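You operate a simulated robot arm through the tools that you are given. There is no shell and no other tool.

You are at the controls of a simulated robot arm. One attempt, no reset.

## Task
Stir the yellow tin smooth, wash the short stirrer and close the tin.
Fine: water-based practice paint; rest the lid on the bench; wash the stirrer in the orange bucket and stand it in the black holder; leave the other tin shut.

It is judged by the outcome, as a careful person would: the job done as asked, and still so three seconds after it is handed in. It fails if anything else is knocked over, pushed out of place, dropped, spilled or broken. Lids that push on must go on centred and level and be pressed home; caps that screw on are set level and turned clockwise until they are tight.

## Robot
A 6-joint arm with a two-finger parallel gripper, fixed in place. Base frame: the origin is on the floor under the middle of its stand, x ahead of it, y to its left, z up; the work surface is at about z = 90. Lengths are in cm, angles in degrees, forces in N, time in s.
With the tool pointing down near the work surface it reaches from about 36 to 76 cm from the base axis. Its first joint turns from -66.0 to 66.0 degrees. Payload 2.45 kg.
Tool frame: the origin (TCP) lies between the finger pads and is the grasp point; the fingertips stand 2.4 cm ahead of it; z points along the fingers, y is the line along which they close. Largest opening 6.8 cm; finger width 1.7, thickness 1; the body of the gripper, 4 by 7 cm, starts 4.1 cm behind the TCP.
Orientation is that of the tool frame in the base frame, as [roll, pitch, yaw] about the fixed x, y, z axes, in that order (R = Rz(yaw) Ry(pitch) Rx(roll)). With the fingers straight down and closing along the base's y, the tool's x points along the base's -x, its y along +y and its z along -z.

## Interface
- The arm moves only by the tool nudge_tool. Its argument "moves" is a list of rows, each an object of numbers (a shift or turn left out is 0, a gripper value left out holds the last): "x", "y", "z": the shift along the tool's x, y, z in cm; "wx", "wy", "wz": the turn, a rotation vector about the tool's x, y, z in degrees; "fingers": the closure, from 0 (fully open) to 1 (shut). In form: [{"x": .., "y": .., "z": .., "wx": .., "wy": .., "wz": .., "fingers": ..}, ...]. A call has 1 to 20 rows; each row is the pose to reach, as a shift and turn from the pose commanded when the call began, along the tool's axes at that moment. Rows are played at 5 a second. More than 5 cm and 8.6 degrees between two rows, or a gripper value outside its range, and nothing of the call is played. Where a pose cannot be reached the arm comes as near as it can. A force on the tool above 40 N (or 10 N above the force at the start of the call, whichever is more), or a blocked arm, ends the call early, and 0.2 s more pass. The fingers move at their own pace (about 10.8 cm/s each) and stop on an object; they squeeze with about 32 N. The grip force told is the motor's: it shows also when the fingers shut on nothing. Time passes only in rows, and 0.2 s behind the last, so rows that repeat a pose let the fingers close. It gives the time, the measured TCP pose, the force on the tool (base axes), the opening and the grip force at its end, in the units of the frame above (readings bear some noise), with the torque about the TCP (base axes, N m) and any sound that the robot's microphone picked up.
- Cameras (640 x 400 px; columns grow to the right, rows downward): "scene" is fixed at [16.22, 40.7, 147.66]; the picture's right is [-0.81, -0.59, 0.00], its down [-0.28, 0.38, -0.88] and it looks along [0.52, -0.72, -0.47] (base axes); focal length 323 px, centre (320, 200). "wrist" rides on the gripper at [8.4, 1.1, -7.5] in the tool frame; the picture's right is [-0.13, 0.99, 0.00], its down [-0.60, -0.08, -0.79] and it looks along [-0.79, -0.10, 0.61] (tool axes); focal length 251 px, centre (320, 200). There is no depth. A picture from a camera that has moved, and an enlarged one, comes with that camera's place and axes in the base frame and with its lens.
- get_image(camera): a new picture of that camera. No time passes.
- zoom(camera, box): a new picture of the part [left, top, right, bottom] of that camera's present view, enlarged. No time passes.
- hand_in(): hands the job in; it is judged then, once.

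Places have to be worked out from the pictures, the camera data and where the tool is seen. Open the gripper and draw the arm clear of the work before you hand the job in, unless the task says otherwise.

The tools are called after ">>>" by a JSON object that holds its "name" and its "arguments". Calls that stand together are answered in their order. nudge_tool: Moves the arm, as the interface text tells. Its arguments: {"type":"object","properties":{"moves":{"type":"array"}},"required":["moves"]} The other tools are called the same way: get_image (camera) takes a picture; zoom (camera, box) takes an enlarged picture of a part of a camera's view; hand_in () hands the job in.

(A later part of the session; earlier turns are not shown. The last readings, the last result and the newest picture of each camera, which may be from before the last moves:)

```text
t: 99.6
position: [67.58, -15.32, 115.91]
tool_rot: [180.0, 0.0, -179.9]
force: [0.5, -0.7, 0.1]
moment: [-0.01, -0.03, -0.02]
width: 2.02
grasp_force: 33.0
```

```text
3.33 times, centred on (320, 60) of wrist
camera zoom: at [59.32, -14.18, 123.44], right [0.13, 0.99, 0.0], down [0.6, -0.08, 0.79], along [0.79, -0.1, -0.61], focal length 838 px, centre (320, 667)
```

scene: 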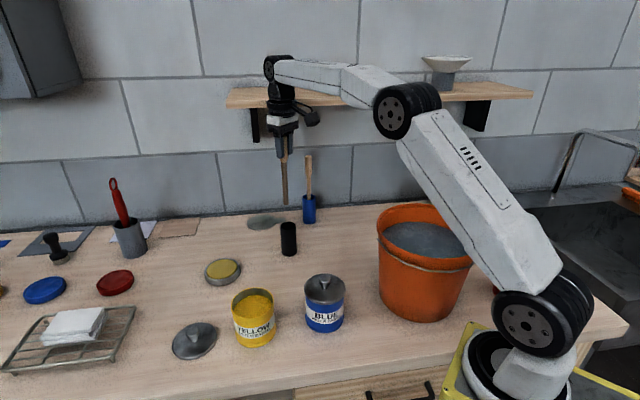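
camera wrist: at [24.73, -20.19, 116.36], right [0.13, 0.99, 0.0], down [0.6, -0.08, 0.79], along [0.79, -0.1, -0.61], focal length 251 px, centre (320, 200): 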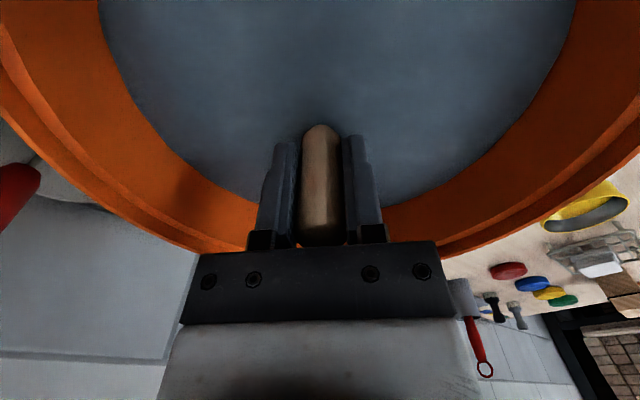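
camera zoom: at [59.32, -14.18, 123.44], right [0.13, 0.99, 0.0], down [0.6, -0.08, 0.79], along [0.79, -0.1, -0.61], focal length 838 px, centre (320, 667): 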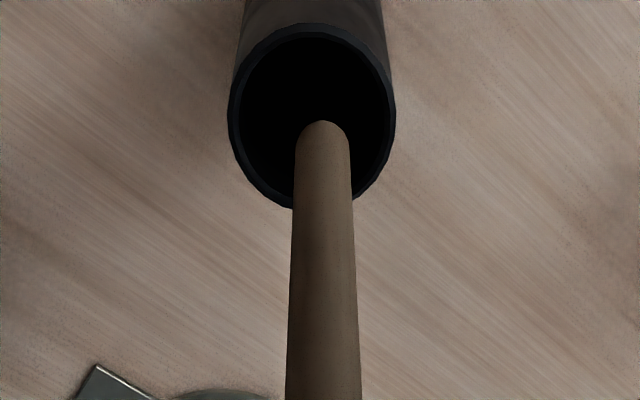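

Both views show the tip about 0.3 past centre towards +x/+y. I'll correct that and lower it into the holder, stopping just short of the original resting height.

>>> {"name": "nudge_tool", "arguments": {"moves": [{"x": 0.25, "y": -0.2, "z": 0, "fingers": 1}, {"x": 0.25, "y": -0.2, "z": 0.8, "fingers": 1}, {"x": 0.25, "y": -0.2, "z": 1.8, "fingers": 1}, {"x": 0.25, "y": -0.2, "z": 3.0, "fingers": 1}, {"x": 0.25, "y": -0.2, "z": 4.2, "fingers": 1}, {"x": 0.25, "y": -0.2, "z": 5.4, "fingers": 1}, {"x": 0.25, "y": -0.2, "z": 6.6, "fingers": 1}, {"x": 0.25, "y": -0.2, "z": 7.8, "fingers": 1}, {"x": 0.25, "y": -0.2, "z": 8.7, "fingers": 1}, {"x": 0.25, "y": -0.2, "z": 9.1, "fingers": 1}, {"x": 0.25, "y": -0.2, "z": 9.1, "fingers": 1}]}}

>>> {"name": "zoom", "arguments": {"camera": "scene", "box": [260, 150, 330, 265]}}

>>> {"name": "zoom", "arguments": {"camera": "wrist", "box": [220, 0, 420, 260]}}

```text
t: 102.0
position: [67.36, -15.6, 106.85]
tool_rot: [180.0, 0.0, -179.9]
force: [0.9, 0.0, 0.1]
moment: [-0.02, -0.01, 0.0]
width: 2.02
grasp_force: 32.0
```

```text
3.48 times, centred on (295, 208) of scene
camera zoom: at [16.22, 40.7, 147.66], right [-0.81, -0.59, 0.0], down [-0.28, 0.38, -0.88], along [0.52, -0.72, -0.47], focal length 1124 px, centre (407, 174)
```

zoom: 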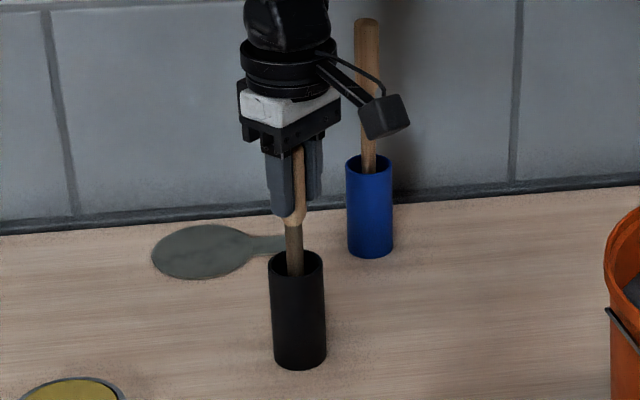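

```text
1.54 times, centred on (320, 130) of wrist
camera zoom: at [59.02, -14.43, 114.31], right [0.13, 0.99, 0.0], down [0.6, -0.08, 0.79], along [0.79, -0.1, -0.61], focal length 387 px, centre (320, 308)
```

zoom: 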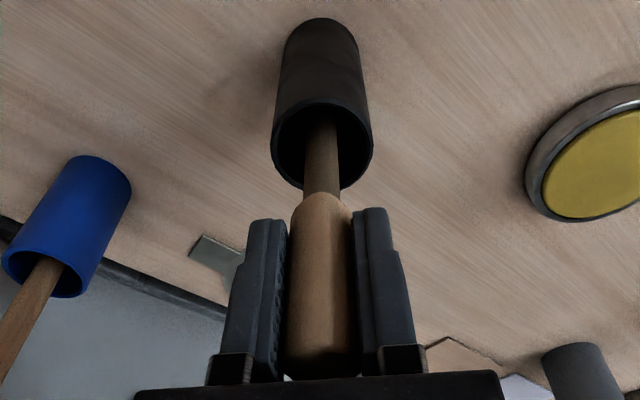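

The stirrer is inside the holder with no side force. I'll lower the last few millimetres until it touches the floor.

>>> {"name": "nudge_tool", "arguments": {"moves": [{"z": 0.1, "fingers": 1}, {"z": 0.2, "fingers": 1}, {"z": 0.3, "fingers": 1}, {"z": 0.35, "fingers": 1}, {"z": 0.35, "fingers": 1}]}}

```text
t: 103.2
position: [67.37, -15.61, 106.41]
tool_rot: [180.0, -0.1, -179.9]
force: [-0.1, 0.2, -0.9]
moment: [-0.04, -0.02, 0.0]
width: 2.04
grasp_force: 31.7
```

>>> {"name": "nudge_tool", "arguments": {"moves": [{"z": 0.06, "fingers": 1}, {"z": 0.12, "fingers": 1}, {"z": 0.12, "fingers": 1}]}}

```text
t: 104.0
position: [67.46, -15.68, 106.32]
tool_rot: [-179.9, 0.0, -179.9]
force: [-0.7, 0.4, 3.6]
moment: [-0.04, 0.14, 0.01]
width: 2.05
grasp_force: 31.8
```

Light floor contact shows, at 3.6 N. I'll open the fingers gently and check that the stirrer stands on its own.

>>> {"name": "nudge_tool", "arguments": {"moves": [{"fingers": 0.66}, {"fingers": 0.6}, {"fingers": 0.5}, {"fingers": 0.3}, {"fingers": 0.1}, {"fingers": 0}, {"fingers": 0}]}}

>>> {"name": "zoom", "arguments": {"camera": "scene", "box": [260, 150, 330, 265]}}

>>> {"name": "zoom", "arguments": {"camera": "wrist", "box": [200, 0, 440, 260]}}

```text
t: 105.6
position: [67.45, -15.51, 106.28]
tool_rot: [179.9, 0.0, -180.0]
force: [0.5, 0.5, 0.2]
moment: [0.0, 0.01, -0.03]
width: 6.79
grasp_force: 0.2
```

```text
3.48 times, centred on (295, 208) of scene
camera zoom: at [16.22, 40.7, 147.66], right [-0.81, -0.59, 0.0], down [-0.28, 0.38, -0.88], along [0.52, -0.72, -0.47], focal length 1124 px, centre (407, 174)
```

zoom: 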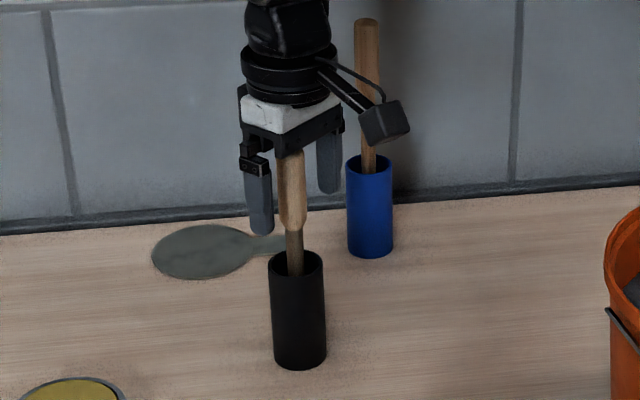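

```text
1.54 times, centred on (320, 130) of wrist
camera zoom: at [59.04, -14.47, 113.83], right [0.13, 0.99, 0.0], down [0.6, -0.08, 0.79], along [0.79, -0.1, -0.61], focal length 387 px, centre (320, 308)
```

zoom: 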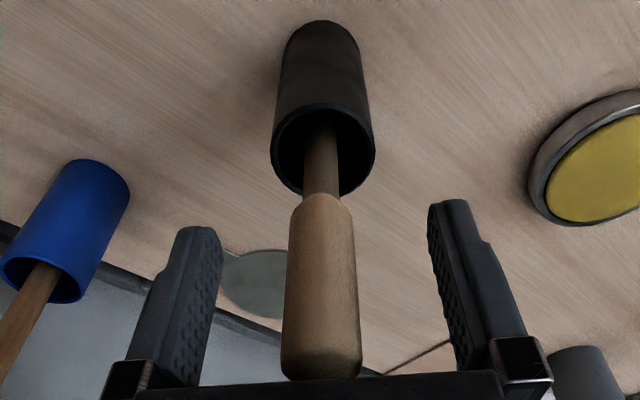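

The stirrer stands upright in the black holder. I'll rise straight up clear of it and travel over to the lid.

>>> {"name": "nudge_tool", "arguments": {"moves": [{"z": -1, "fingers": 0}, {"z": -3, "fingers": 0}, {"z": -6, "fingers": 0}, {"z": -9, "fingers": 0}, {"z": -12, "fingers": 0}, {"z": -14, "fingers": 0}, {"x": 0.2, "y": 2, "z": -14, "fingers": 0}, {"x": 0.5, "y": 5, "z": -14, "fingers": 0}, {"x": 0.9, "y": 8.5, "z": -13, "fingers": 0}, {"x": 1.3, "y": 12, "z": -11.5, "fingers": 0}, {"x": 1.7, "y": 15.5, "z": -10, "fingers": 0}, {"x": 2.1, "y": 19, "z": -8, "fingers": 0}, {"x": 2.5, "y": 22.5, "z": -6, "fingers": 0}, {"x": 2.8, "y": 26, "z": -4, "fingers": 0}, {"x": 3.1, "y": 29.5, "z": -2, "fingers": 0}, {"x": 3.3, "y": 32.5, "z": 0, "fingers": 0}, {"x": 3.45, "y": 34.3, "z": 1.5, "fingers": 0}, {"x": 3.45, "y": 34.6, "z": 2.5, "fingers": 0}, {"x": 3.45, "y": 34.6, "z": 2.5, "fingers": 0}]}}

>>> {"name": "get_image", "arguments": {"camera": "wrist"}}

>>> {"name": "get_image", "arguments": {"camera": "scene"}}

```text
t: 109.6
position: [63.88, 19.03, 103.8]
tool_rot: [-180.0, 0.1, -180.0]
force: [0.0, 1.8, 0.3]
moment: [-0.01, -0.02, 0.02]
width: 6.79
grasp_force: 0.0
```

```text
taken
camera wrist: at [55.49, 20.18, 111.36], right [0.13, 0.99, 0.0], down [0.6, -0.08, 0.79], along [0.79, -0.1, -0.61], focal length 251 px, centre (320, 200)
```

wrist: 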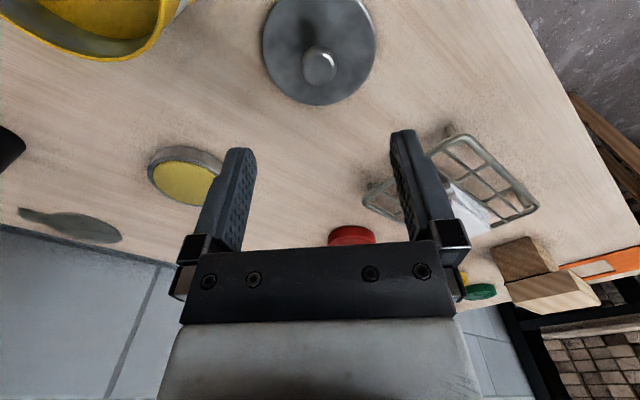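

```text
taken
```

scene: 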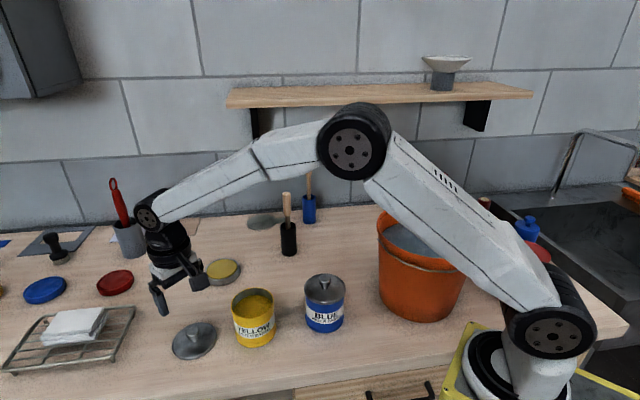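

The short stirrer stands in the holder and the knob is in line between the fingers. I'll go down to the height at which I released the lid.

>>> {"name": "nudge_tool", "arguments": {"moves": [{"z": 2, "fingers": 0}, {"z": 4, "fingers": 0}, {"z": 6, "fingers": 0}, {"z": 8, "fingers": 0.1}, {"z": 9.5, "fingers": 0.2}, {"z": 10.3, "fingers": 0.3}, {"z": 10.3, "fingers": 0.45}, {"z": 10.3, "fingers": 0.5}, {"z": 10.3, "fingers": 0.5}]}}

>>> {"name": "zoom", "arguments": {"camera": "wrist", "box": [230, 60, 410, 260]}}

>>> {"name": "zoom", "arguments": {"camera": "scene", "box": [150, 270, 240, 370]}}

```text
t: 111.6
position: [63.86, 19.11, 93.44]
tool_rot: [-180.0, -0.1, -179.9]
force: [-0.9, 0.5, 0.6]
moment: [0.01, 0.01, 0.02]
width: 3.41
grasp_force: 0.0
```

```text
2.00 times, centred on (320, 160) of wrist
camera zoom: at [55.61, 20.08, 100.99], right [0.13, 0.99, 0.0], down [0.6, -0.08, 0.79], along [0.79, -0.1, -0.61], focal length 503 px, centre (320, 280)
```

zoom: 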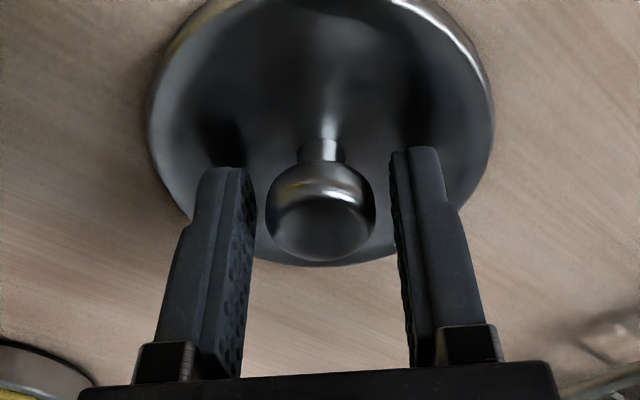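

```text
4.00 times, centred on (195, 320) of scene
camera zoom: at [16.22, 40.7, 147.66], right [-0.81, -0.59, 0.0], down [-0.28, 0.38, -0.88], along [0.52, -0.72, -0.47], focal length 1293 px, centre (820, -280)
```

zoom: 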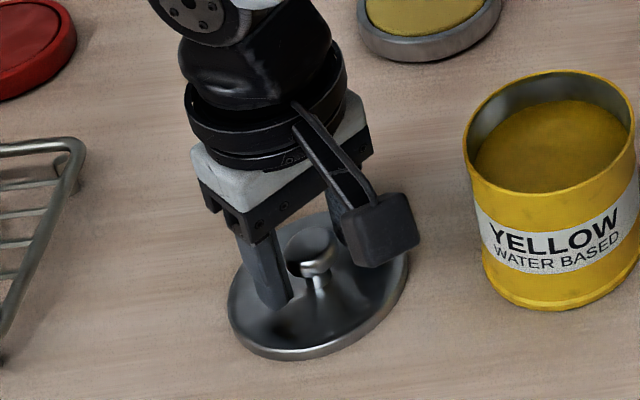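

The knob is centred just as in the first grip. I'll lower 0.1 to match the original grip height and close.

>>> {"name": "nudge_tool", "arguments": {"moves": [{"z": 0.1, "fingers": 0.55}, {"z": 0.1, "fingers": 0.62}, {"z": 0.1, "fingers": 0.7}, {"z": 0.1, "fingers": 1}, {"z": 0.1, "fingers": 1}, {"z": 0.1, "fingers": 1}]}}

>>> {"name": "zoom", "arguments": {"camera": "wrist", "box": [230, 60, 410, 260]}}

```text
t: 113.0
position: [63.9, 18.95, 93.42]
tool_rot: [180.0, 0.0, -180.0]
force: [-0.7, -0.2, -0.1]
moment: [-0.01, 0.02, -0.02]
width: 2.36
grasp_force: 31.9
```

```text
2.00 times, centred on (320, 160) of wrist
camera zoom: at [55.62, 20.07, 100.91], right [0.13, 0.99, 0.0], down [0.6, -0.08, 0.79], along [0.79, -0.1, -0.61], focal length 503 px, centre (320, 280)
```

zoom: 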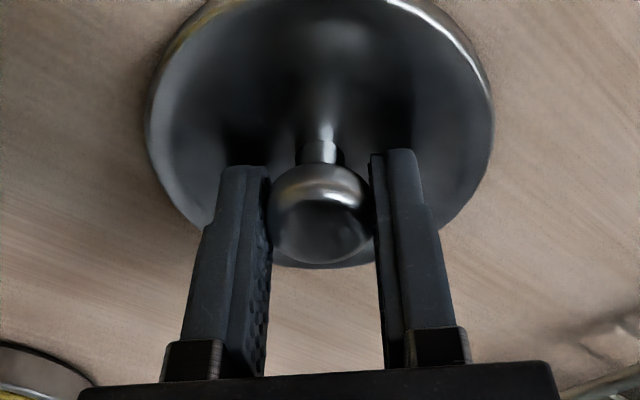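

The grip matches the original closely, at width 2.36 with the same view. I'll lift the lid, carry it back by the reverse shift (x +8.5, y -9.2) and stop about 3 cm above the seated height.

>>> {"name": "nudge_tool", "arguments": {"moves": [{"z": -0.5, "fingers": 1}, {"z": -1.5, "fingers": 1}, {"z": -3.5, "fingers": 1}, {"z": -6, "fingers": 1}, {"z": -8.5, "fingers": 1}, {"z": -11, "fingers": 1}, {"z": -13.5, "fingers": 1}, {"z": -14.5, "fingers": 1}, {"x": 1, "y": -1.1, "z": -14.5, "fingers": 1}, {"x": 2.6, "y": -2.8, "z": -14.5, "fingers": 1}, {"x": 4.3, "y": -4.6, "z": -14.5, "fingers": 1}, {"x": 6, "y": -6.5, "z": -14.5, "fingers": 1}, {"x": 7.6, "y": -8.2, "z": -14.5, "fingers": 1}, {"x": 8.5, "y": -9.2, "z": -14.5, "fingers": 1}, {"x": 8.5, "y": -9.2, "z": -13.5, "fingers": 1}, {"x": 8.5, "y": -9.2, "z": -12, "fingers": 1}, {"x": 8.5, "y": -9.2, "z": -11.4, "fingers": 1}, {"x": 8.5, "y": -9.2, "z": -11.4, "fingers": 1}]}}

>>> {"name": "zoom", "arguments": {"camera": "scene", "box": [200, 220, 310, 350]}}

>>> {"name": "get_image", "arguments": {"camera": "wrist"}}

```text
t: 116.8
position: [55.44, 9.85, 104.8]
tool_rot: [179.9, 0.0, -179.9]
force: [-0.1, 0.2, 0.1]
moment: [0.05, 0.0, 0.02]
width: 2.4
grasp_force: 32.4
```

```text
3.08 times, centred on (255, 285) of scene
camera zoom: at [16.22, 40.7, 147.66], right [-0.81, -0.59, 0.0], down [-0.28, 0.38, -0.88], along [0.52, -0.72, -0.47], focal length 994 px, centre (520, -62)
```

zoom: 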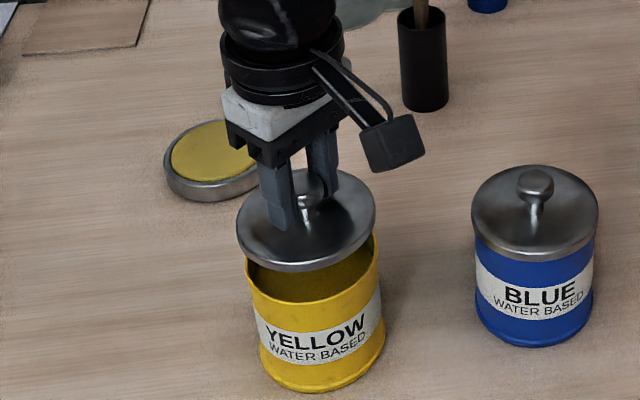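

```text
taken
camera wrist: at [47.13, 10.92, 112.32], right [0.13, 0.99, 0.0], down [0.6, -0.08, 0.79], along [0.79, -0.1, -0.61], focal length 251 px, centre (320, 200)
```

wrist: 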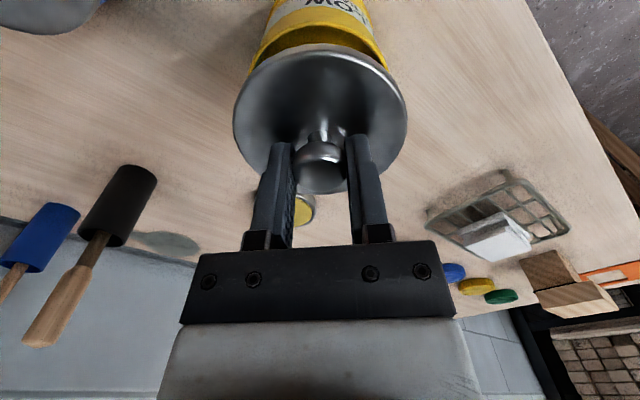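

The lid is level and in line with the tin. I'll lower it to about 1 cm above the seated height and look again.

>>> {"name": "nudge_tool", "arguments": {"moves": [{"z": 0.8, "fingers": 1}, {"z": 1.5, "fingers": 1}, {"z": 2.0, "fingers": 1}, {"z": 2.0, "fingers": 1}]}}

>>> {"name": "zoom", "arguments": {"camera": "scene", "box": [215, 255, 295, 350]}}

>>> {"name": "zoom", "arguments": {"camera": "wrist", "box": [220, 0, 420, 200]}}

```text
t: 117.8
position: [55.53, 9.69, 102.81]
tool_rot: [180.0, 0.0, -179.9]
force: [-0.3, -1.1, 0.1]
moment: [0.01, -0.04, -0.03]
width: 2.37
grasp_force: 32.3
```

```text
4.21 times, centred on (255, 302) of scene
camera zoom: at [16.22, 40.7, 147.66], right [-0.81, -0.59, 0.0], down [-0.28, 0.38, -0.88], along [0.52, -0.72, -0.47], focal length 1361 px, centre (594, -232)
```

zoom: 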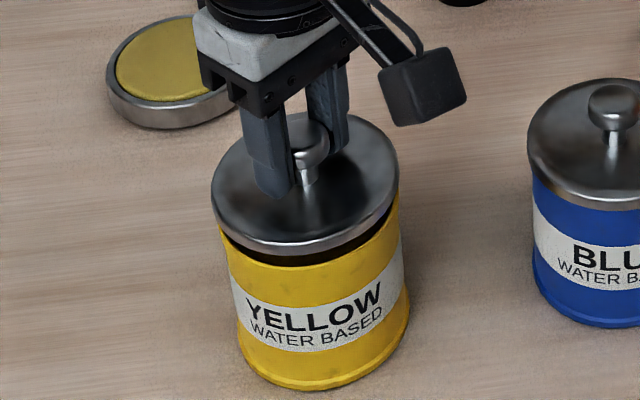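

```text
2.00 times, centred on (320, 100) of wrist
camera zoom: at [47.16, 10.87, 110.36], right [0.13, 0.99, 0.0], down [0.6, -0.08, 0.79], along [0.79, -0.1, -0.61], focal length 503 px, centre (320, 400)
```

zoom: 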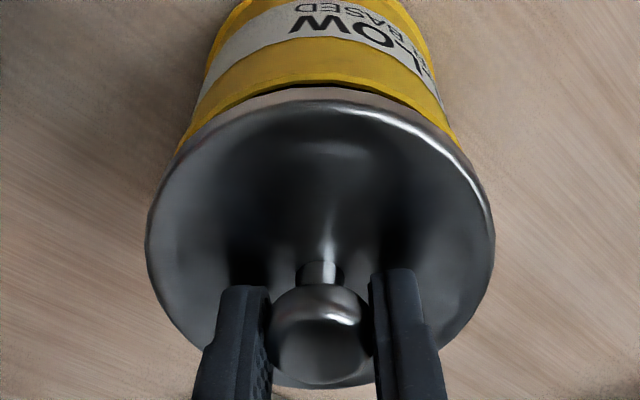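

The lid looks level and concentric. I'll lower it the last part in small steps and watch the force.

>>> {"name": "nudge_tool", "arguments": {"moves": [{"z": 0.2, "fingers": 1}, {"z": 0.4, "fingers": 1}, {"z": 0.5, "fingers": 1}, {"z": 0.5, "fingers": 1}]}}

>>> {"name": "zoom", "arguments": {"camera": "scene", "box": [215, 255, 295, 350]}}

>>> {"name": "zoom", "arguments": {"camera": "wrist", "box": [220, 0, 420, 200]}}

```text
t: 118.8
position: [55.49, 9.73, 102.29]
tool_rot: [180.0, 0.0, -179.9]
force: [0.0, -0.8, -0.9]
moment: [-0.01, 0.01, 0.0]
width: 2.38
grasp_force: 32.8
```

```text
4.21 times, centred on (255, 302) of scene
camera zoom: at [16.22, 40.7, 147.66], right [-0.81, -0.59, 0.0], down [-0.28, 0.38, -0.88], along [0.52, -0.72, -0.47], focal length 1361 px, centre (594, -232)
```

zoom: 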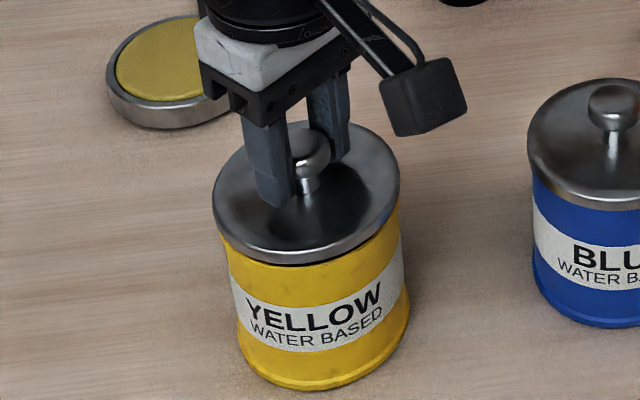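

```text
2.00 times, centred on (320, 100) of wrist
camera zoom: at [47.13, 10.89, 109.86], right [0.13, 0.99, 0.0], down [0.6, -0.08, 0.79], along [0.79, -0.1, -0.61], focal length 503 px, centre (320, 400)
```

zoom: 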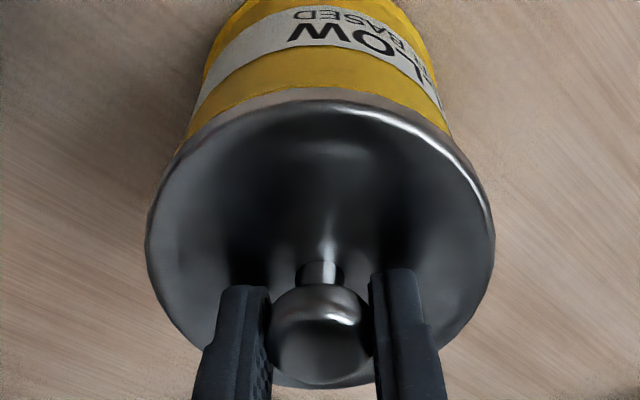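

>>> {"name": "nudge_tool", "arguments": {"moves": [{"z": 0.1, "fingers": 1}, {"z": 0.2, "fingers": 1}, {"z": 0.3, "fingers": 1}, {"z": 0.3, "fingers": 1}]}}

```text
t: 119.8
position: [55.57, 9.86, 102.07]
tool_rot: [-180.0, 0.0, -179.9]
force: [0.1, -0.2, -0.5]
moment: [0.01, 0.0, 0.05]
width: 2.38
grasp_force: 31.6
```

There's still no contact at z≈102.0. I'll continue in small steps; the original seated grip was at 101.88.

>>> {"name": "nudge_tool", "arguments": {"moves": [{"z": 0.06, "fingers": 1}, {"z": 0.12, "fingers": 1}, {"z": 0.18, "fingers": 1}, {"z": 0.18, "fingers": 1}]}}

>>> {"name": "zoom", "arguments": {"camera": "scene", "box": [215, 255, 295, 350]}}

```text
t: 120.8
position: [55.34, 9.81, 101.86]
tool_rot: [180.0, -0.1, -179.9]
force: [0.2, -0.2, 0.0]
moment: [0.05, -0.01, 0.01]
width: 2.4
grasp_force: 32.0
```

```text
4.21 times, centred on (255, 302) of scene
camera zoom: at [16.22, 40.7, 147.66], right [-0.81, -0.59, 0.0], down [-0.28, 0.38, -0.88], along [0.52, -0.72, -0.47], focal length 1361 px, centre (594, -232)
```

zoom: 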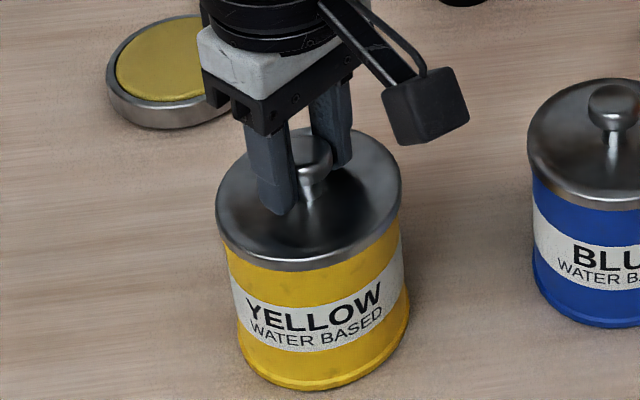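

The lid is at seat height with no load yet. I'll press down in tiny steps and watch for a rising force or a snap.

>>> {"name": "nudge_tool", "arguments": {"moves": [{"z": 0.05, "fingers": 1}, {"z": 0.1, "fingers": 1}, {"z": 0.15, "fingers": 1}, {"z": 0.2, "fingers": 1}]}}

```text
t: 121.8
position: [55.62, 9.74, 101.7]
tool_rot: [-180.0, 0.2, -179.8]
force: [-1.5, -5.2, 15.7]
moment: [-0.08, 0.44, 0.07]
width: 2.41
grasp_force: 31.8
```

>>> {"name": "nudge_tool", "arguments": {"moves": [{"z": 0.05, "fingers": 1}, {"z": 0.1, "fingers": 1}, {"z": 0.15, "fingers": 1}]}}

>>> {"name": "zoom", "arguments": {"camera": "scene", "box": [215, 255, 295, 350]}}

>>> {"name": "zoom", "arguments": {"camera": "wrist", "box": [220, 0, 420, 200]}}

```text
t: 122.6
position: [55.54, 9.8, 101.79]
tool_rot: [180.0, 0.3, -179.9]
force: [-3.0, -8.4, 34.7]
moment: [-0.15, 0.05, -0.02]
width: 2.4
grasp_force: 32.1
```

```text
4.21 times, centred on (255, 302) of scene
camera zoom: at [16.15, 40.67, 147.68], right [-0.81, -0.59, 0.0], down [-0.28, 0.38, -0.88], along [0.52, -0.72, -0.47], focal length 1361 px, centre (594, -232)
```

zoom: 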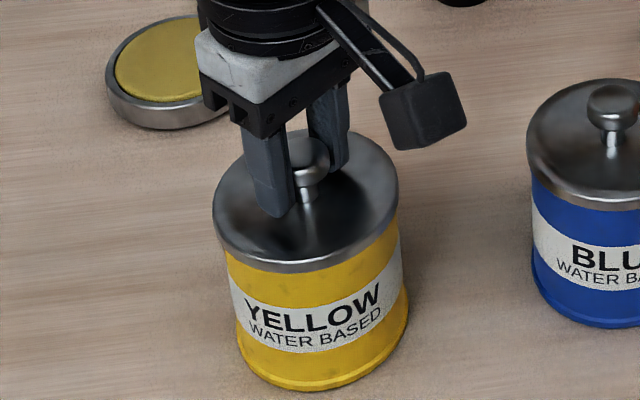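

```text
2.00 times, centred on (320, 100) of wrist
camera zoom: at [47.1, 10.91, 109.2], right [0.13, 0.99, 0.0], down [0.6, -0.08, 0.8], along [0.79, -0.1, -0.6], focal length 503 px, centre (320, 400)
```

zoom: 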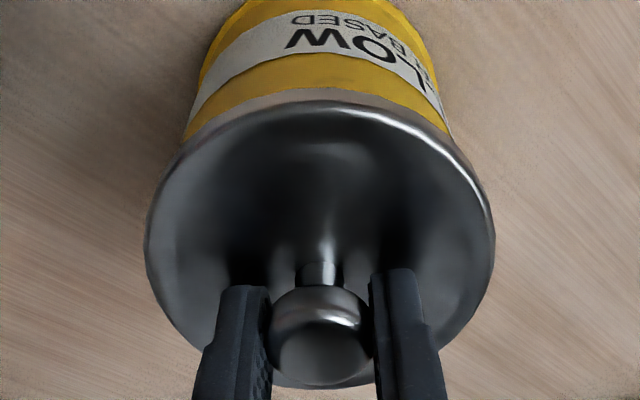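

The force is 35 N with no snap yet. I'll press a little further within the force limit.

>>> {"name": "nudge_tool", "arguments": {"moves": [{"z": 0.05, "fingers": 1}, {"z": 0.1, "fingers": 1}, {"z": 0.1, "fingers": 1}]}}

```text
t: 123.4
position: [55.55, 9.84, 101.62]
tool_rot: [179.9, 0.3, -179.9]
force: [-0.6, -9.4, 34.2]
moment: [-0.16, -0.08, 0.01]
width: 2.41
grasp_force: 32.2
```

>>> {"name": "nudge_tool", "arguments": {"moves": [{"z": 0.05, "fingers": 1}, {"z": 0.1, "fingers": 1}, {"z": 0.15, "fingers": 1}]}}

>>> {"name": "zoom", "arguments": {"camera": "wrist", "box": [220, 0, 420, 200]}}

>>> {"name": "zoom", "arguments": {"camera": "scene", "box": [220, 275, 290, 355]}}

```text
t: 124.2
position: [55.5, 9.84, 101.44]
tool_rot: [179.9, 0.3, -179.9]
force: [-3.6, -10.5, 37.5]
moment: [-0.16, 0.06, -0.04]
width: 2.43
grasp_force: 31.6
```

```text
2.00 times, centred on (320, 100) of wrist
camera zoom: at [47.13, 10.95, 108.97], right [0.13, 0.99, 0.0], down [0.6, -0.08, 0.8], along [0.79, -0.1, -0.6], focal length 503 px, centre (320, 400)
```

zoom: 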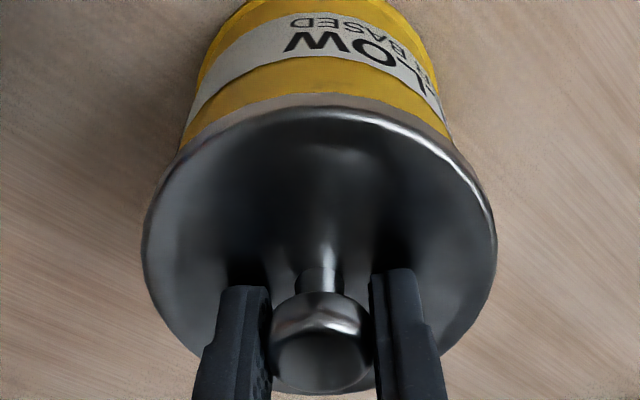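

```text
5.00 times, centred on (255, 315) of scene
camera zoom: at [16.14, 40.66, 147.68], right [-0.81, -0.59, 0.0], down [-0.28, 0.38, -0.88], along [0.52, -0.71, -0.47], focal length 1616 px, centre (645, -375)
```

zoom: 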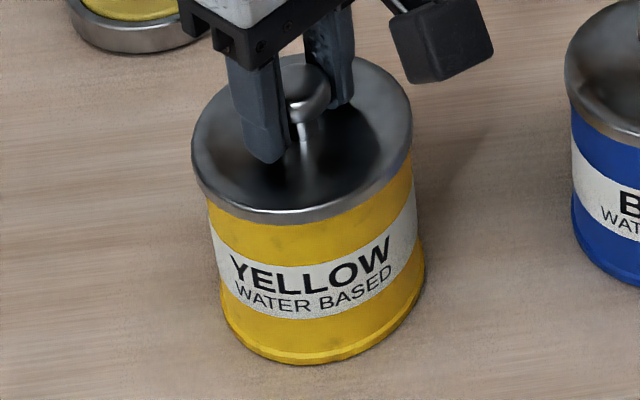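

The knob is starting to slip through the pads at about 37 N. Instead I'll let go, close the fingers and push straight down on the centre of the knob. First I'll ease off and release it.

>>> {"name": "nudge_tool", "arguments": {"moves": [{"z": -0.1, "fingers": 1}, {"z": -0.2, "fingers": 1}, {"z": -0.25, "fingers": 1}, {"z": -0.25, "fingers": 1}]}}

```text
t: 125.2
position: [55.53, 9.93, 101.49]
tool_rot: [179.8, 0.2, -179.9]
force: [7.1, -3.6, 16.4]
moment: [0.03, -0.55, -0.09]
width: 2.42
grasp_force: 32.1
```

>>> {"name": "nudge_tool", "arguments": {"moves": [{"z": -0.1, "fingers": 0.9}, {"z": -0.1, "fingers": 0.6}, {"z": -0.15, "fingers": 0.5}, {"z": -0.2, "fingers": 0.4}, {"z": -0.5, "fingers": 0.3}, {"z": -0.5, "fingers": 0.3}]}}

>>> {"name": "zoom", "arguments": {"camera": "wrist", "box": [220, 0, 420, 200]}}

>>> {"name": "zoom", "arguments": {"camera": "scene", "box": [220, 275, 290, 355]}}

```text
t: 126.6
position: [55.41, 9.77, 101.9]
tool_rot: [179.9, 0.1, -179.9]
force: [0.2, 0.4, 0.0]
moment: [-0.03, 0.02, 0.0]
width: 4.76
grasp_force: 0.1
heard: snap
```

```text
2.00 times, centred on (320, 100) of wrist
camera zoom: at [47.05, 10.93, 109.48], right [0.13, 0.99, 0.0], down [0.6, -0.08, 0.79], along [0.79, -0.1, -0.61], focal length 503 px, centre (320, 400)
```

zoom: 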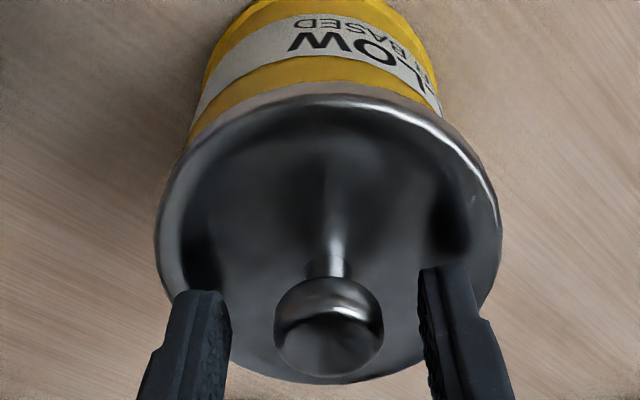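

```text
5.00 times, centred on (255, 315) of scene
camera zoom: at [16.22, 40.7, 147.66], right [-0.81, -0.59, 0.0], down [-0.28, 0.38, -0.88], along [0.52, -0.72, -0.47], focal length 1616 px, centre (645, -375)
```

zoom: 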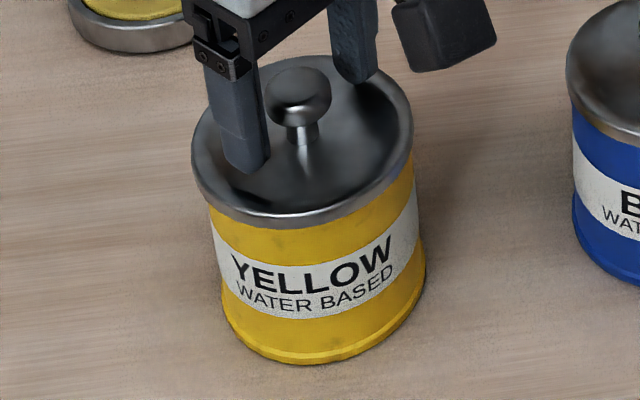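

A snap was heard during the release, so I need to find out whether the lid seated or popped. I'll rise clear and inspect it from both cameras.

>>> {"name": "nudge_tool", "arguments": {"moves": [{"z": -0.5, "fingers": 0.1}, {"z": -1.5, "fingers": 0}, {"z": -3, "fingers": 0}, {"z": -5, "fingers": 0}, {"z": -7, "fingers": 0}, {"z": -9, "fingers": 0}, {"z": -10, "fingers": 0}, {"z": -10, "fingers": 0}]}}

>>> {"name": "zoom", "arguments": {"camera": "scene", "box": [220, 275, 290, 355]}}

>>> {"name": "zoom", "arguments": {"camera": "scene", "box": [228, 280, 278, 325]}}

>>> {"name": "zoom", "arguments": {"camera": "wrist", "box": [220, 0, 420, 180]}}

>>> {"name": "zoom", "arguments": {"camera": "scene", "box": [295, 265, 365, 345]}}

```text
t: 128.4
position: [55.48, 9.93, 112.03]
tool_rot: [-180.0, 0.1, -179.9]
force: [0.7, 0.0, -0.3]
moment: [0.0, -0.01, -0.03]
width: 6.8
grasp_force: 0.0
```

```text
5.00 times, centred on (255, 315) of scene
camera zoom: at [16.22, 40.7, 147.66], right [-0.81, -0.59, 0.0], down [-0.28, 0.38, -0.88], along [0.52, -0.72, -0.47], focal length 1616 px, centre (645, -375)
```

zoom: 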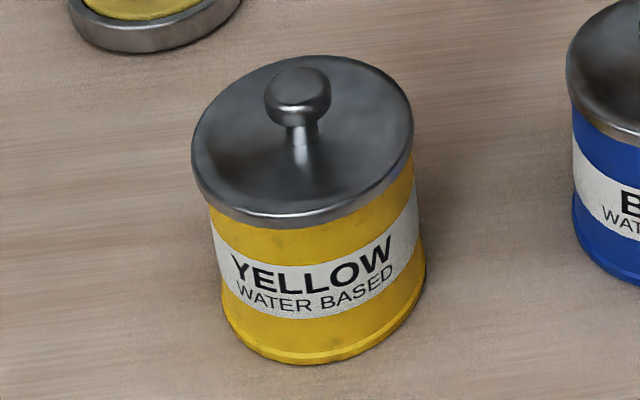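

```text
8.89 times, centred on (253, 302) of scene
camera zoom: at [16.22, 40.7, 147.66], right [-0.81, -0.59, 0.0], down [-0.28, 0.38, -0.88], along [0.52, -0.72, -0.47], focal length 2872 px, centre (916, -711)
```

zoom: 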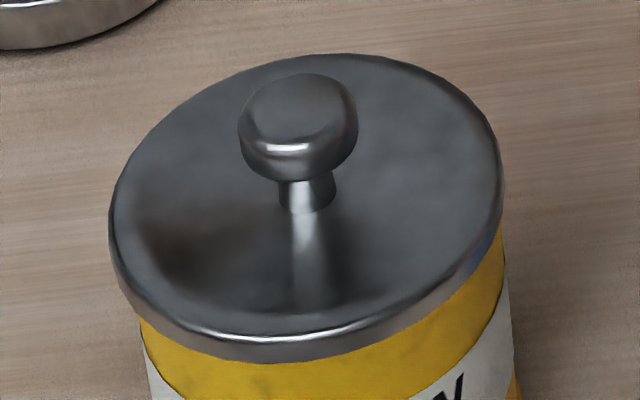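

```text
2.22 times, centred on (320, 90) of wrist
camera zoom: at [47.18, 10.99, 119.49], right [0.13, 0.99, 0.0], down [0.6, -0.08, 0.79], along [0.79, -0.1, -0.61], focal length 559 px, centre (320, 444)
```

zoom: 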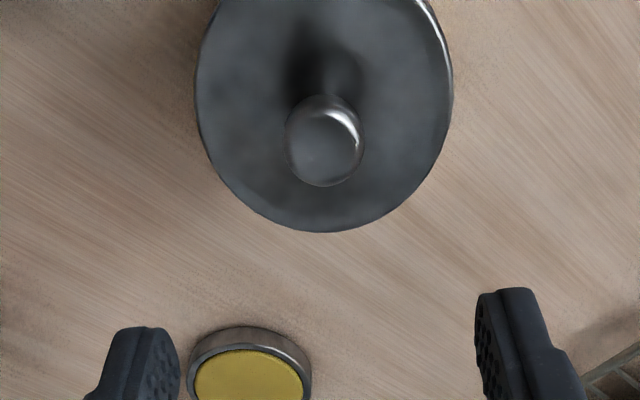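

```text
5.00 times, centred on (330, 305) of scene
camera zoom: at [16.22, 40.7, 147.66], right [-0.81, -0.59, 0.0], down [-0.28, 0.38, -0.88], along [0.52, -0.72, -0.47], focal length 1616 px, centre (270, -325)
```

zoom: 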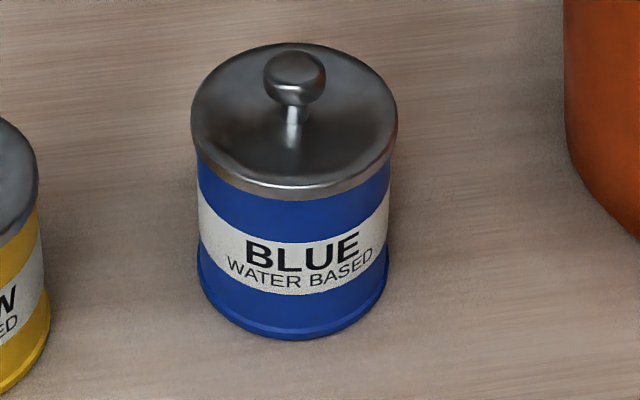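

The lid looks level, but I need to confirm it is centred and fully home. I'll compare the band between lid skirt and label on the yellow tin with the shut blue tin at high zoom.

>>> {"name": "zoom", "arguments": {"camera": "scene", "box": [228, 295, 280, 335]}}

>>> {"name": "zoom", "arguments": {"camera": "scene", "box": [300, 282, 352, 322]}}

```text
10.00 times, centred on (254, 315) of scene
camera zoom: at [16.22, 40.7, 147.66], right [-0.81, -0.59, 0.0], down [-0.28, 0.38, -0.88], along [0.52, -0.72, -0.47], focal length 3232 px, centre (980, -950)
```

zoom: 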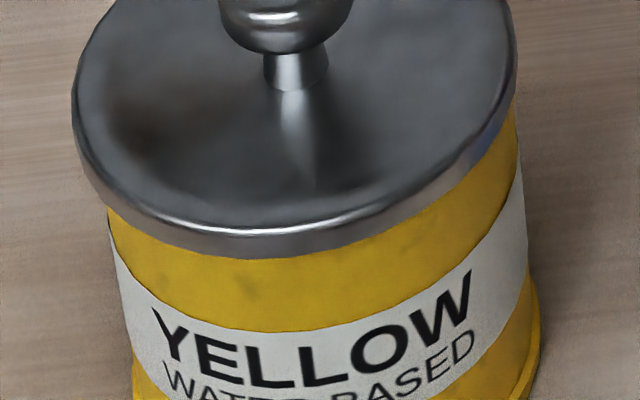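

```text
10.00 times, centred on (326, 302) of scene
camera zoom: at [16.22, 40.7, 147.66], right [-0.81, -0.59, 0.0], down [-0.28, 0.38, -0.88], along [0.52, -0.72, -0.47], focal length 3232 px, centre (260, -820)
```

zoom: 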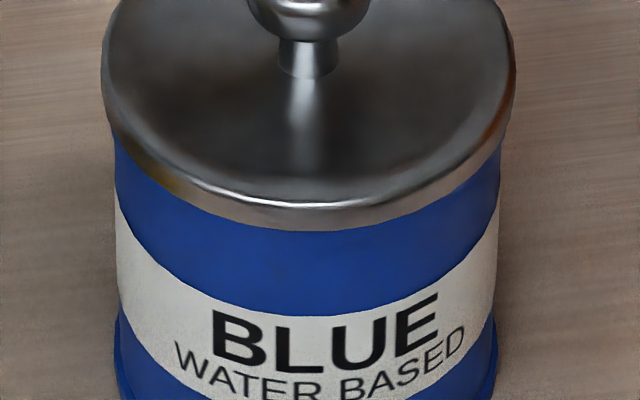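

The yellow lid looks shifted by a few millimetres compared with the blue one, so I want a lower, more side-on view. I'll pull the hand back towards the base so the wrist camera can see the tin and lid edge between the open fingers.

>>> {"name": "nudge_tool", "arguments": {"moves": [{"x": 2, "fingers": 0}, {"x": 4.5, "fingers": 0}, {"x": 7, "fingers": 0}, {"x": 9.5, "fingers": 0}, {"x": 11.5, "y": 0.3, "fingers": 0}, {"x": 11.5, "y": 0.3, "z": 2, "fingers": 0}, {"x": 11.5, "y": 0.3, "z": 4, "fingers": 0}, {"x": 11.5, "y": 0.3, "z": 6, "fingers": 0}, {"x": 11.5, "y": 0.3, "z": 6, "fingers": 0}]}}

>>> {"name": "get_image", "arguments": {"camera": "wrist"}}

>>> {"name": "zoom", "arguments": {"camera": "wrist", "box": [250, 130, 390, 250]}}

```text
t: 130.4
position: [44.01, 10.06, 105.86]
tool_rot: [179.9, 0.0, -180.0]
force: [-0.4, -0.4, -0.3]
moment: [0.0, 0.02, 0.02]
width: 6.8
grasp_force: 0.0
```

```text
taken
camera wrist: at [35.61, 11.15, 113.43], right [0.13, 0.99, 0.0], down [0.6, -0.08, 0.79], along [0.79, -0.1, -0.61], focal length 251 px, centre (320, 200)
```

wrist: 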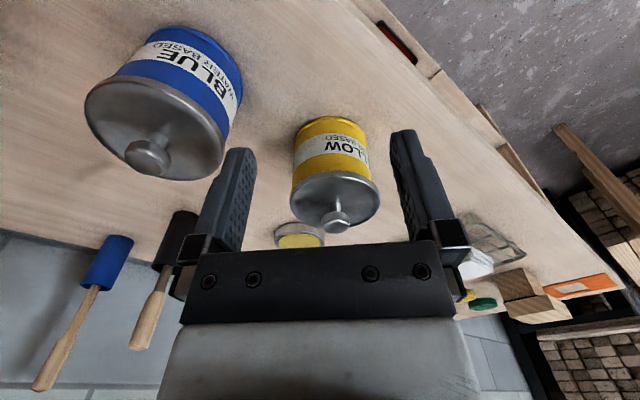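

```text
3.33 times, centred on (320, 190) of wrist
camera zoom: at [35.61, 11.15, 113.43], right [0.13, 0.99, 0.0], down [0.6, -0.08, 0.79], along [0.79, -0.1, -0.61], focal length 838 px, centre (320, 233)
```

zoom: 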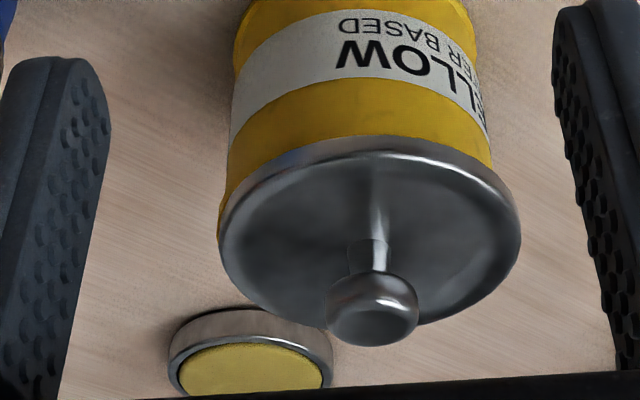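

The side view shows the lid sitting about 0.3 cm towards +y, so it isn't seated properly. I'll regrip the knob where it is now, lift it slightly, recentre it over the tin (centre y≈9.75) and set it down again. First I'll go back above it with the matching offset.

>>> {"name": "nudge_tool", "arguments": {"moves": [{"z": -2, "fingers": 0}, {"z": -3, "fingers": 0}, {"x": -2.5, "z": -3, "fingers": 0}, {"x": -5, "z": -3, "fingers": 0}, {"x": -7.5, "z": -3, "fingers": 0}, {"x": -10, "z": -3, "fingers": 0}, {"x": -11.38, "z": -3, "fingers": 0}, {"x": -11.38, "z": -1, "fingers": 0}, {"x": -11.38, "z": 0, "fingers": 0}, {"x": -11.38, "z": 0, "fingers": 0}]}}

>>> {"name": "get_image", "arguments": {"camera": "wrist"}}

>>> {"name": "zoom", "arguments": {"camera": "wrist", "box": [220, 0, 420, 200]}}

```text
t: 132.6
position: [55.28, 9.96, 105.95]
tool_rot: [180.0, 0.0, -179.9]
force: [-0.1, -0.3, 0.1]
moment: [-0.02, 0.0, 0.0]
width: 6.8
grasp_force: 0.1
```

```text
taken
camera wrist: at [46.94, 11.18, 113.51], right [0.13, 0.99, 0.0], down [0.6, -0.08, 0.79], along [0.79, -0.1, -0.61], focal length 251 px, centre (320, 200)
```

wrist: 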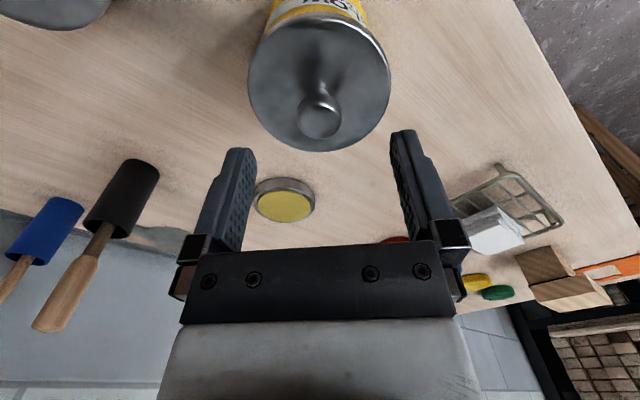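

```text
2.00 times, centred on (320, 100) of wrist
camera zoom: at [46.94, 11.18, 113.51], right [0.13, 0.99, 0.0], down [0.6, -0.08, 0.79], along [0.79, -0.1, -0.61], focal length 503 px, centre (320, 400)
```

zoom: 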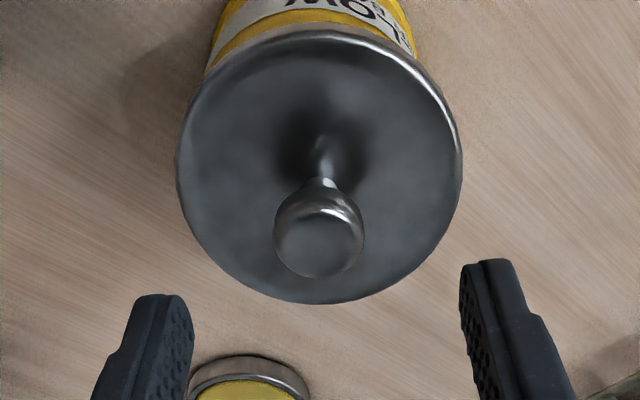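

The knob is centred in y at this offset, so the lid shift is about +0.3 in y with a slight tilt. I'll go down to knob height, with x back at the original value, and grip it.

>>> {"name": "nudge_tool", "arguments": {"moves": [{"x": -0.08, "z": 1, "fingers": 0}, {"x": -0.08, "z": 2.2, "fingers": 0.1}, {"x": -0.08, "z": 3.2, "fingers": 0.3}, {"x": -0.08, "z": 3.9, "fingers": 0.45}, {"x": -0.08, "z": 4.05, "fingers": 0.52}, {"x": -0.08, "z": 4.05, "fingers": 0.52}]}}

>>> {"name": "zoom", "arguments": {"camera": "wrist", "box": [230, 60, 410, 260]}}

```text
t: 134.0
position: [55.38, 10.01, 102.04]
tool_rot: [180.0, 0.0, -179.9]
force: [-0.6, 0.3, -0.1]
moment: [0.04, 0.01, 0.03]
width: 3.24
grasp_force: 0.0
```

```text
2.00 times, centred on (320, 160) of wrist
camera zoom: at [47.02, 11.15, 109.51], right [0.13, 0.99, 0.0], down [0.6, -0.08, 0.79], along [0.79, -0.1, -0.61], focal length 503 px, centre (320, 280)
```

zoom: 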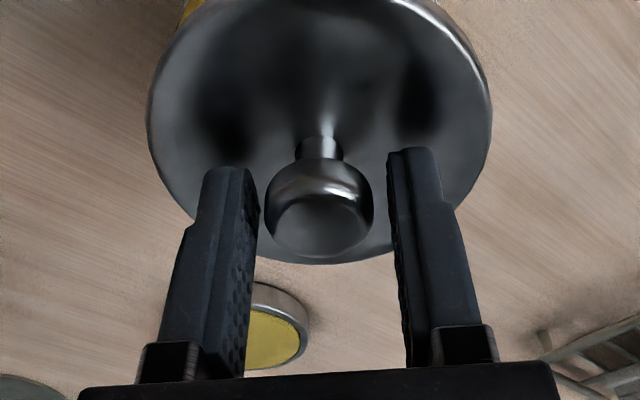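

>>> {"name": "nudge_tool", "arguments": {"moves": [{"z": 0.1, "fingers": 0.56}, {"z": 0.1, "fingers": 0.62}, {"z": 0.1, "fingers": 0.7}, {"z": 0.1, "fingers": 1}, {"z": 0.1, "fingers": 1}, {"z": 0.1, "fingers": 1}]}}

>>> {"name": "zoom", "arguments": {"camera": "wrist", "box": [230, 60, 410, 260]}}

>>> {"name": "zoom", "arguments": {"camera": "scene", "box": [220, 275, 290, 355]}}

```text
t: 135.4
position: [55.29, 10.06, 101.91]
tool_rot: [-180.0, 0.0, -179.9]
force: [-0.3, -0.2, -0.3]
moment: [-0.01, 0.01, 0.0]
width: 2.4
grasp_force: 32.1
heard: snap
```

```text
2.00 times, centred on (320, 160) of wrist
camera zoom: at [46.99, 11.18, 109.41], right [0.13, 0.99, 0.0], down [0.6, -0.08, 0.79], along [0.79, -0.1, -0.61], focal length 503 px, centre (320, 280)
```

zoom: 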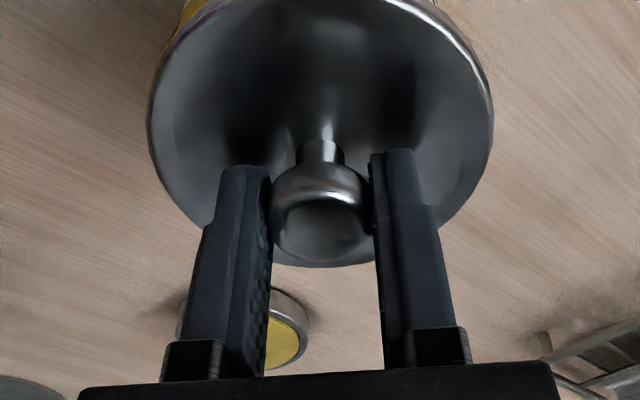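

```text
5.00 times, centred on (255, 315) of scene
camera zoom: at [16.22, 40.7, 147.66], right [-0.81, -0.59, 0.0], down [-0.28, 0.38, -0.88], along [0.52, -0.72, -0.47], focal length 1616 px, centre (645, -375)
```

zoom: 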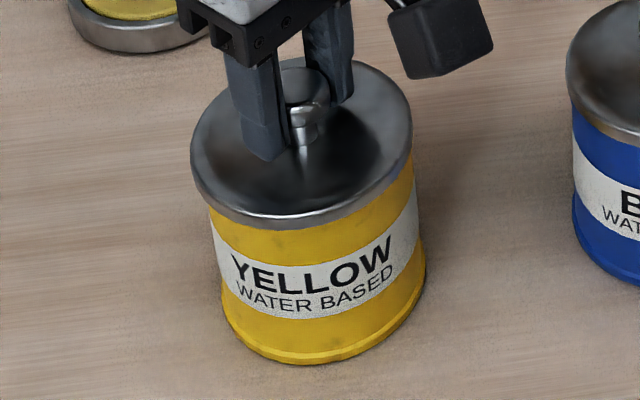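

Another snap came as the grip levelled the lid, so it was only partly caught. I'll lift it about 1.5 cm clear of the rim.

>>> {"name": "nudge_tool", "arguments": {"moves": [{"z": -0.15, "fingers": 1}, {"z": -0.4, "fingers": 1}, {"z": -0.8, "fingers": 1}, {"z": -1.2, "fingers": 1}, {"z": -1.5, "fingers": 1}, {"z": -1.5, "fingers": 1}]}}

>>> {"name": "zoom", "arguments": {"camera": "wrist", "box": [220, 0, 420, 200]}}

>>> {"name": "zoom", "arguments": {"camera": "scene", "box": [220, 265, 290, 345]}}

```text
t: 136.8
position: [55.42, 10.11, 103.3]
tool_rot: [179.9, 0.0, -179.9]
force: [0.2, 0.2, -0.2]
moment: [0.03, -0.02, -0.03]
width: 2.41
grasp_force: 32.3
```

```text
2.00 times, centred on (320, 100) of wrist
camera zoom: at [47.04, 11.24, 110.91], right [0.13, 0.99, 0.0], down [0.6, -0.08, 0.79], along [0.79, -0.1, -0.61], focal length 503 px, centre (320, 400)
```

zoom: 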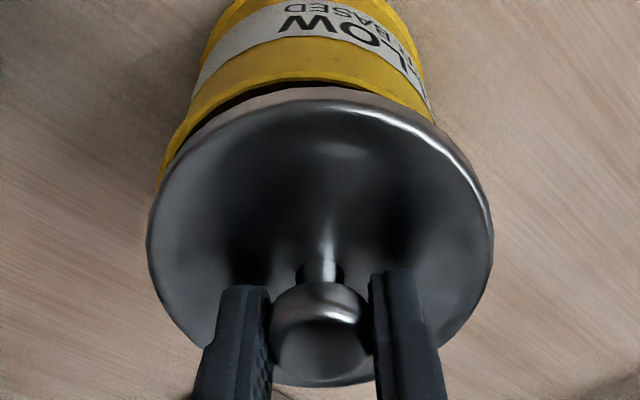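

```text
5.00 times, centred on (255, 305) of scene
camera zoom: at [16.22, 40.7, 147.66], right [-0.81, -0.59, 0.0], down [-0.28, 0.38, -0.88], along [0.52, -0.72, -0.47], focal length 1616 px, centre (645, -325)
```

zoom: 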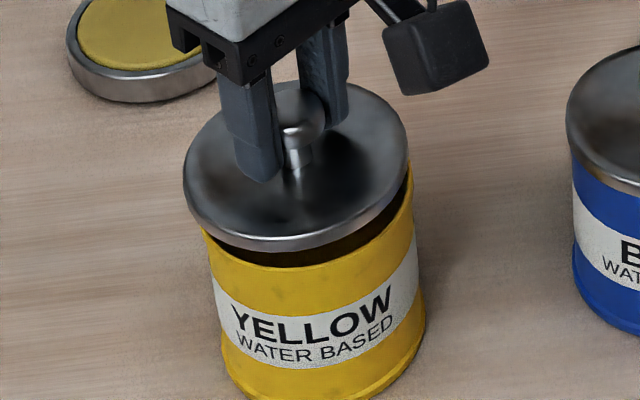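

The lid is free again and held level. I think the +y fingertip, pressed against the lid top, dragged it sideways as the fingers opened. This time I'll lower it at the original x/y with light contact only, release without load, then push home on the knob top with closed fingers.

>>> {"name": "nudge_tool", "arguments": {"moves": [{"x": -0.02, "y": -0.14, "fingers": 1}, {"x": -0.04, "y": -0.28, "fingers": 1}, {"x": -0.04, "y": -0.28, "fingers": 1}, {"x": -0.04, "y": -0.28, "z": 0.4, "fingers": 1}, {"x": -0.04, "y": -0.28, "z": 0.7, "fingers": 1}, {"x": -0.04, "y": -0.28, "z": 0.7, "fingers": 1}]}}

>>> {"name": "zoom", "arguments": {"camera": "wrist", "box": [220, 0, 420, 200]}}

>>> {"name": "zoom", "arguments": {"camera": "scene", "box": [228, 290, 280, 330]}}

```text
t: 138.2
position: [55.45, 9.73, 102.67]
tool_rot: [180.0, 0.0, -179.9]
force: [-1.3, 0.1, 0.3]
moment: [-0.01, -0.03, 0.01]
width: 2.41
grasp_force: 31.8
```

```text
2.00 times, centred on (320, 100) of wrist
camera zoom: at [47.09, 10.94, 110.19], right [0.13, 0.99, 0.0], down [0.6, -0.08, 0.79], along [0.79, -0.1, -0.61], focal length 503 px, centre (320, 400)
```

zoom: 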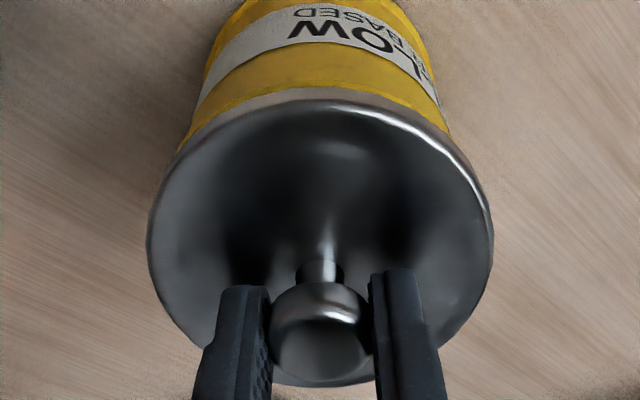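

```text
10.00 times, centred on (254, 310) of scene
camera zoom: at [16.22, 40.7, 147.66], right [-0.81, -0.59, 0.0], down [-0.28, 0.38, -0.88], along [0.52, -0.72, -0.47], focal length 3232 px, centre (980, -900)
```

zoom: 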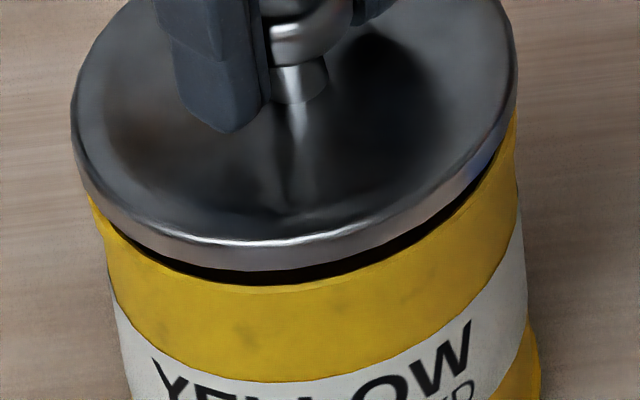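

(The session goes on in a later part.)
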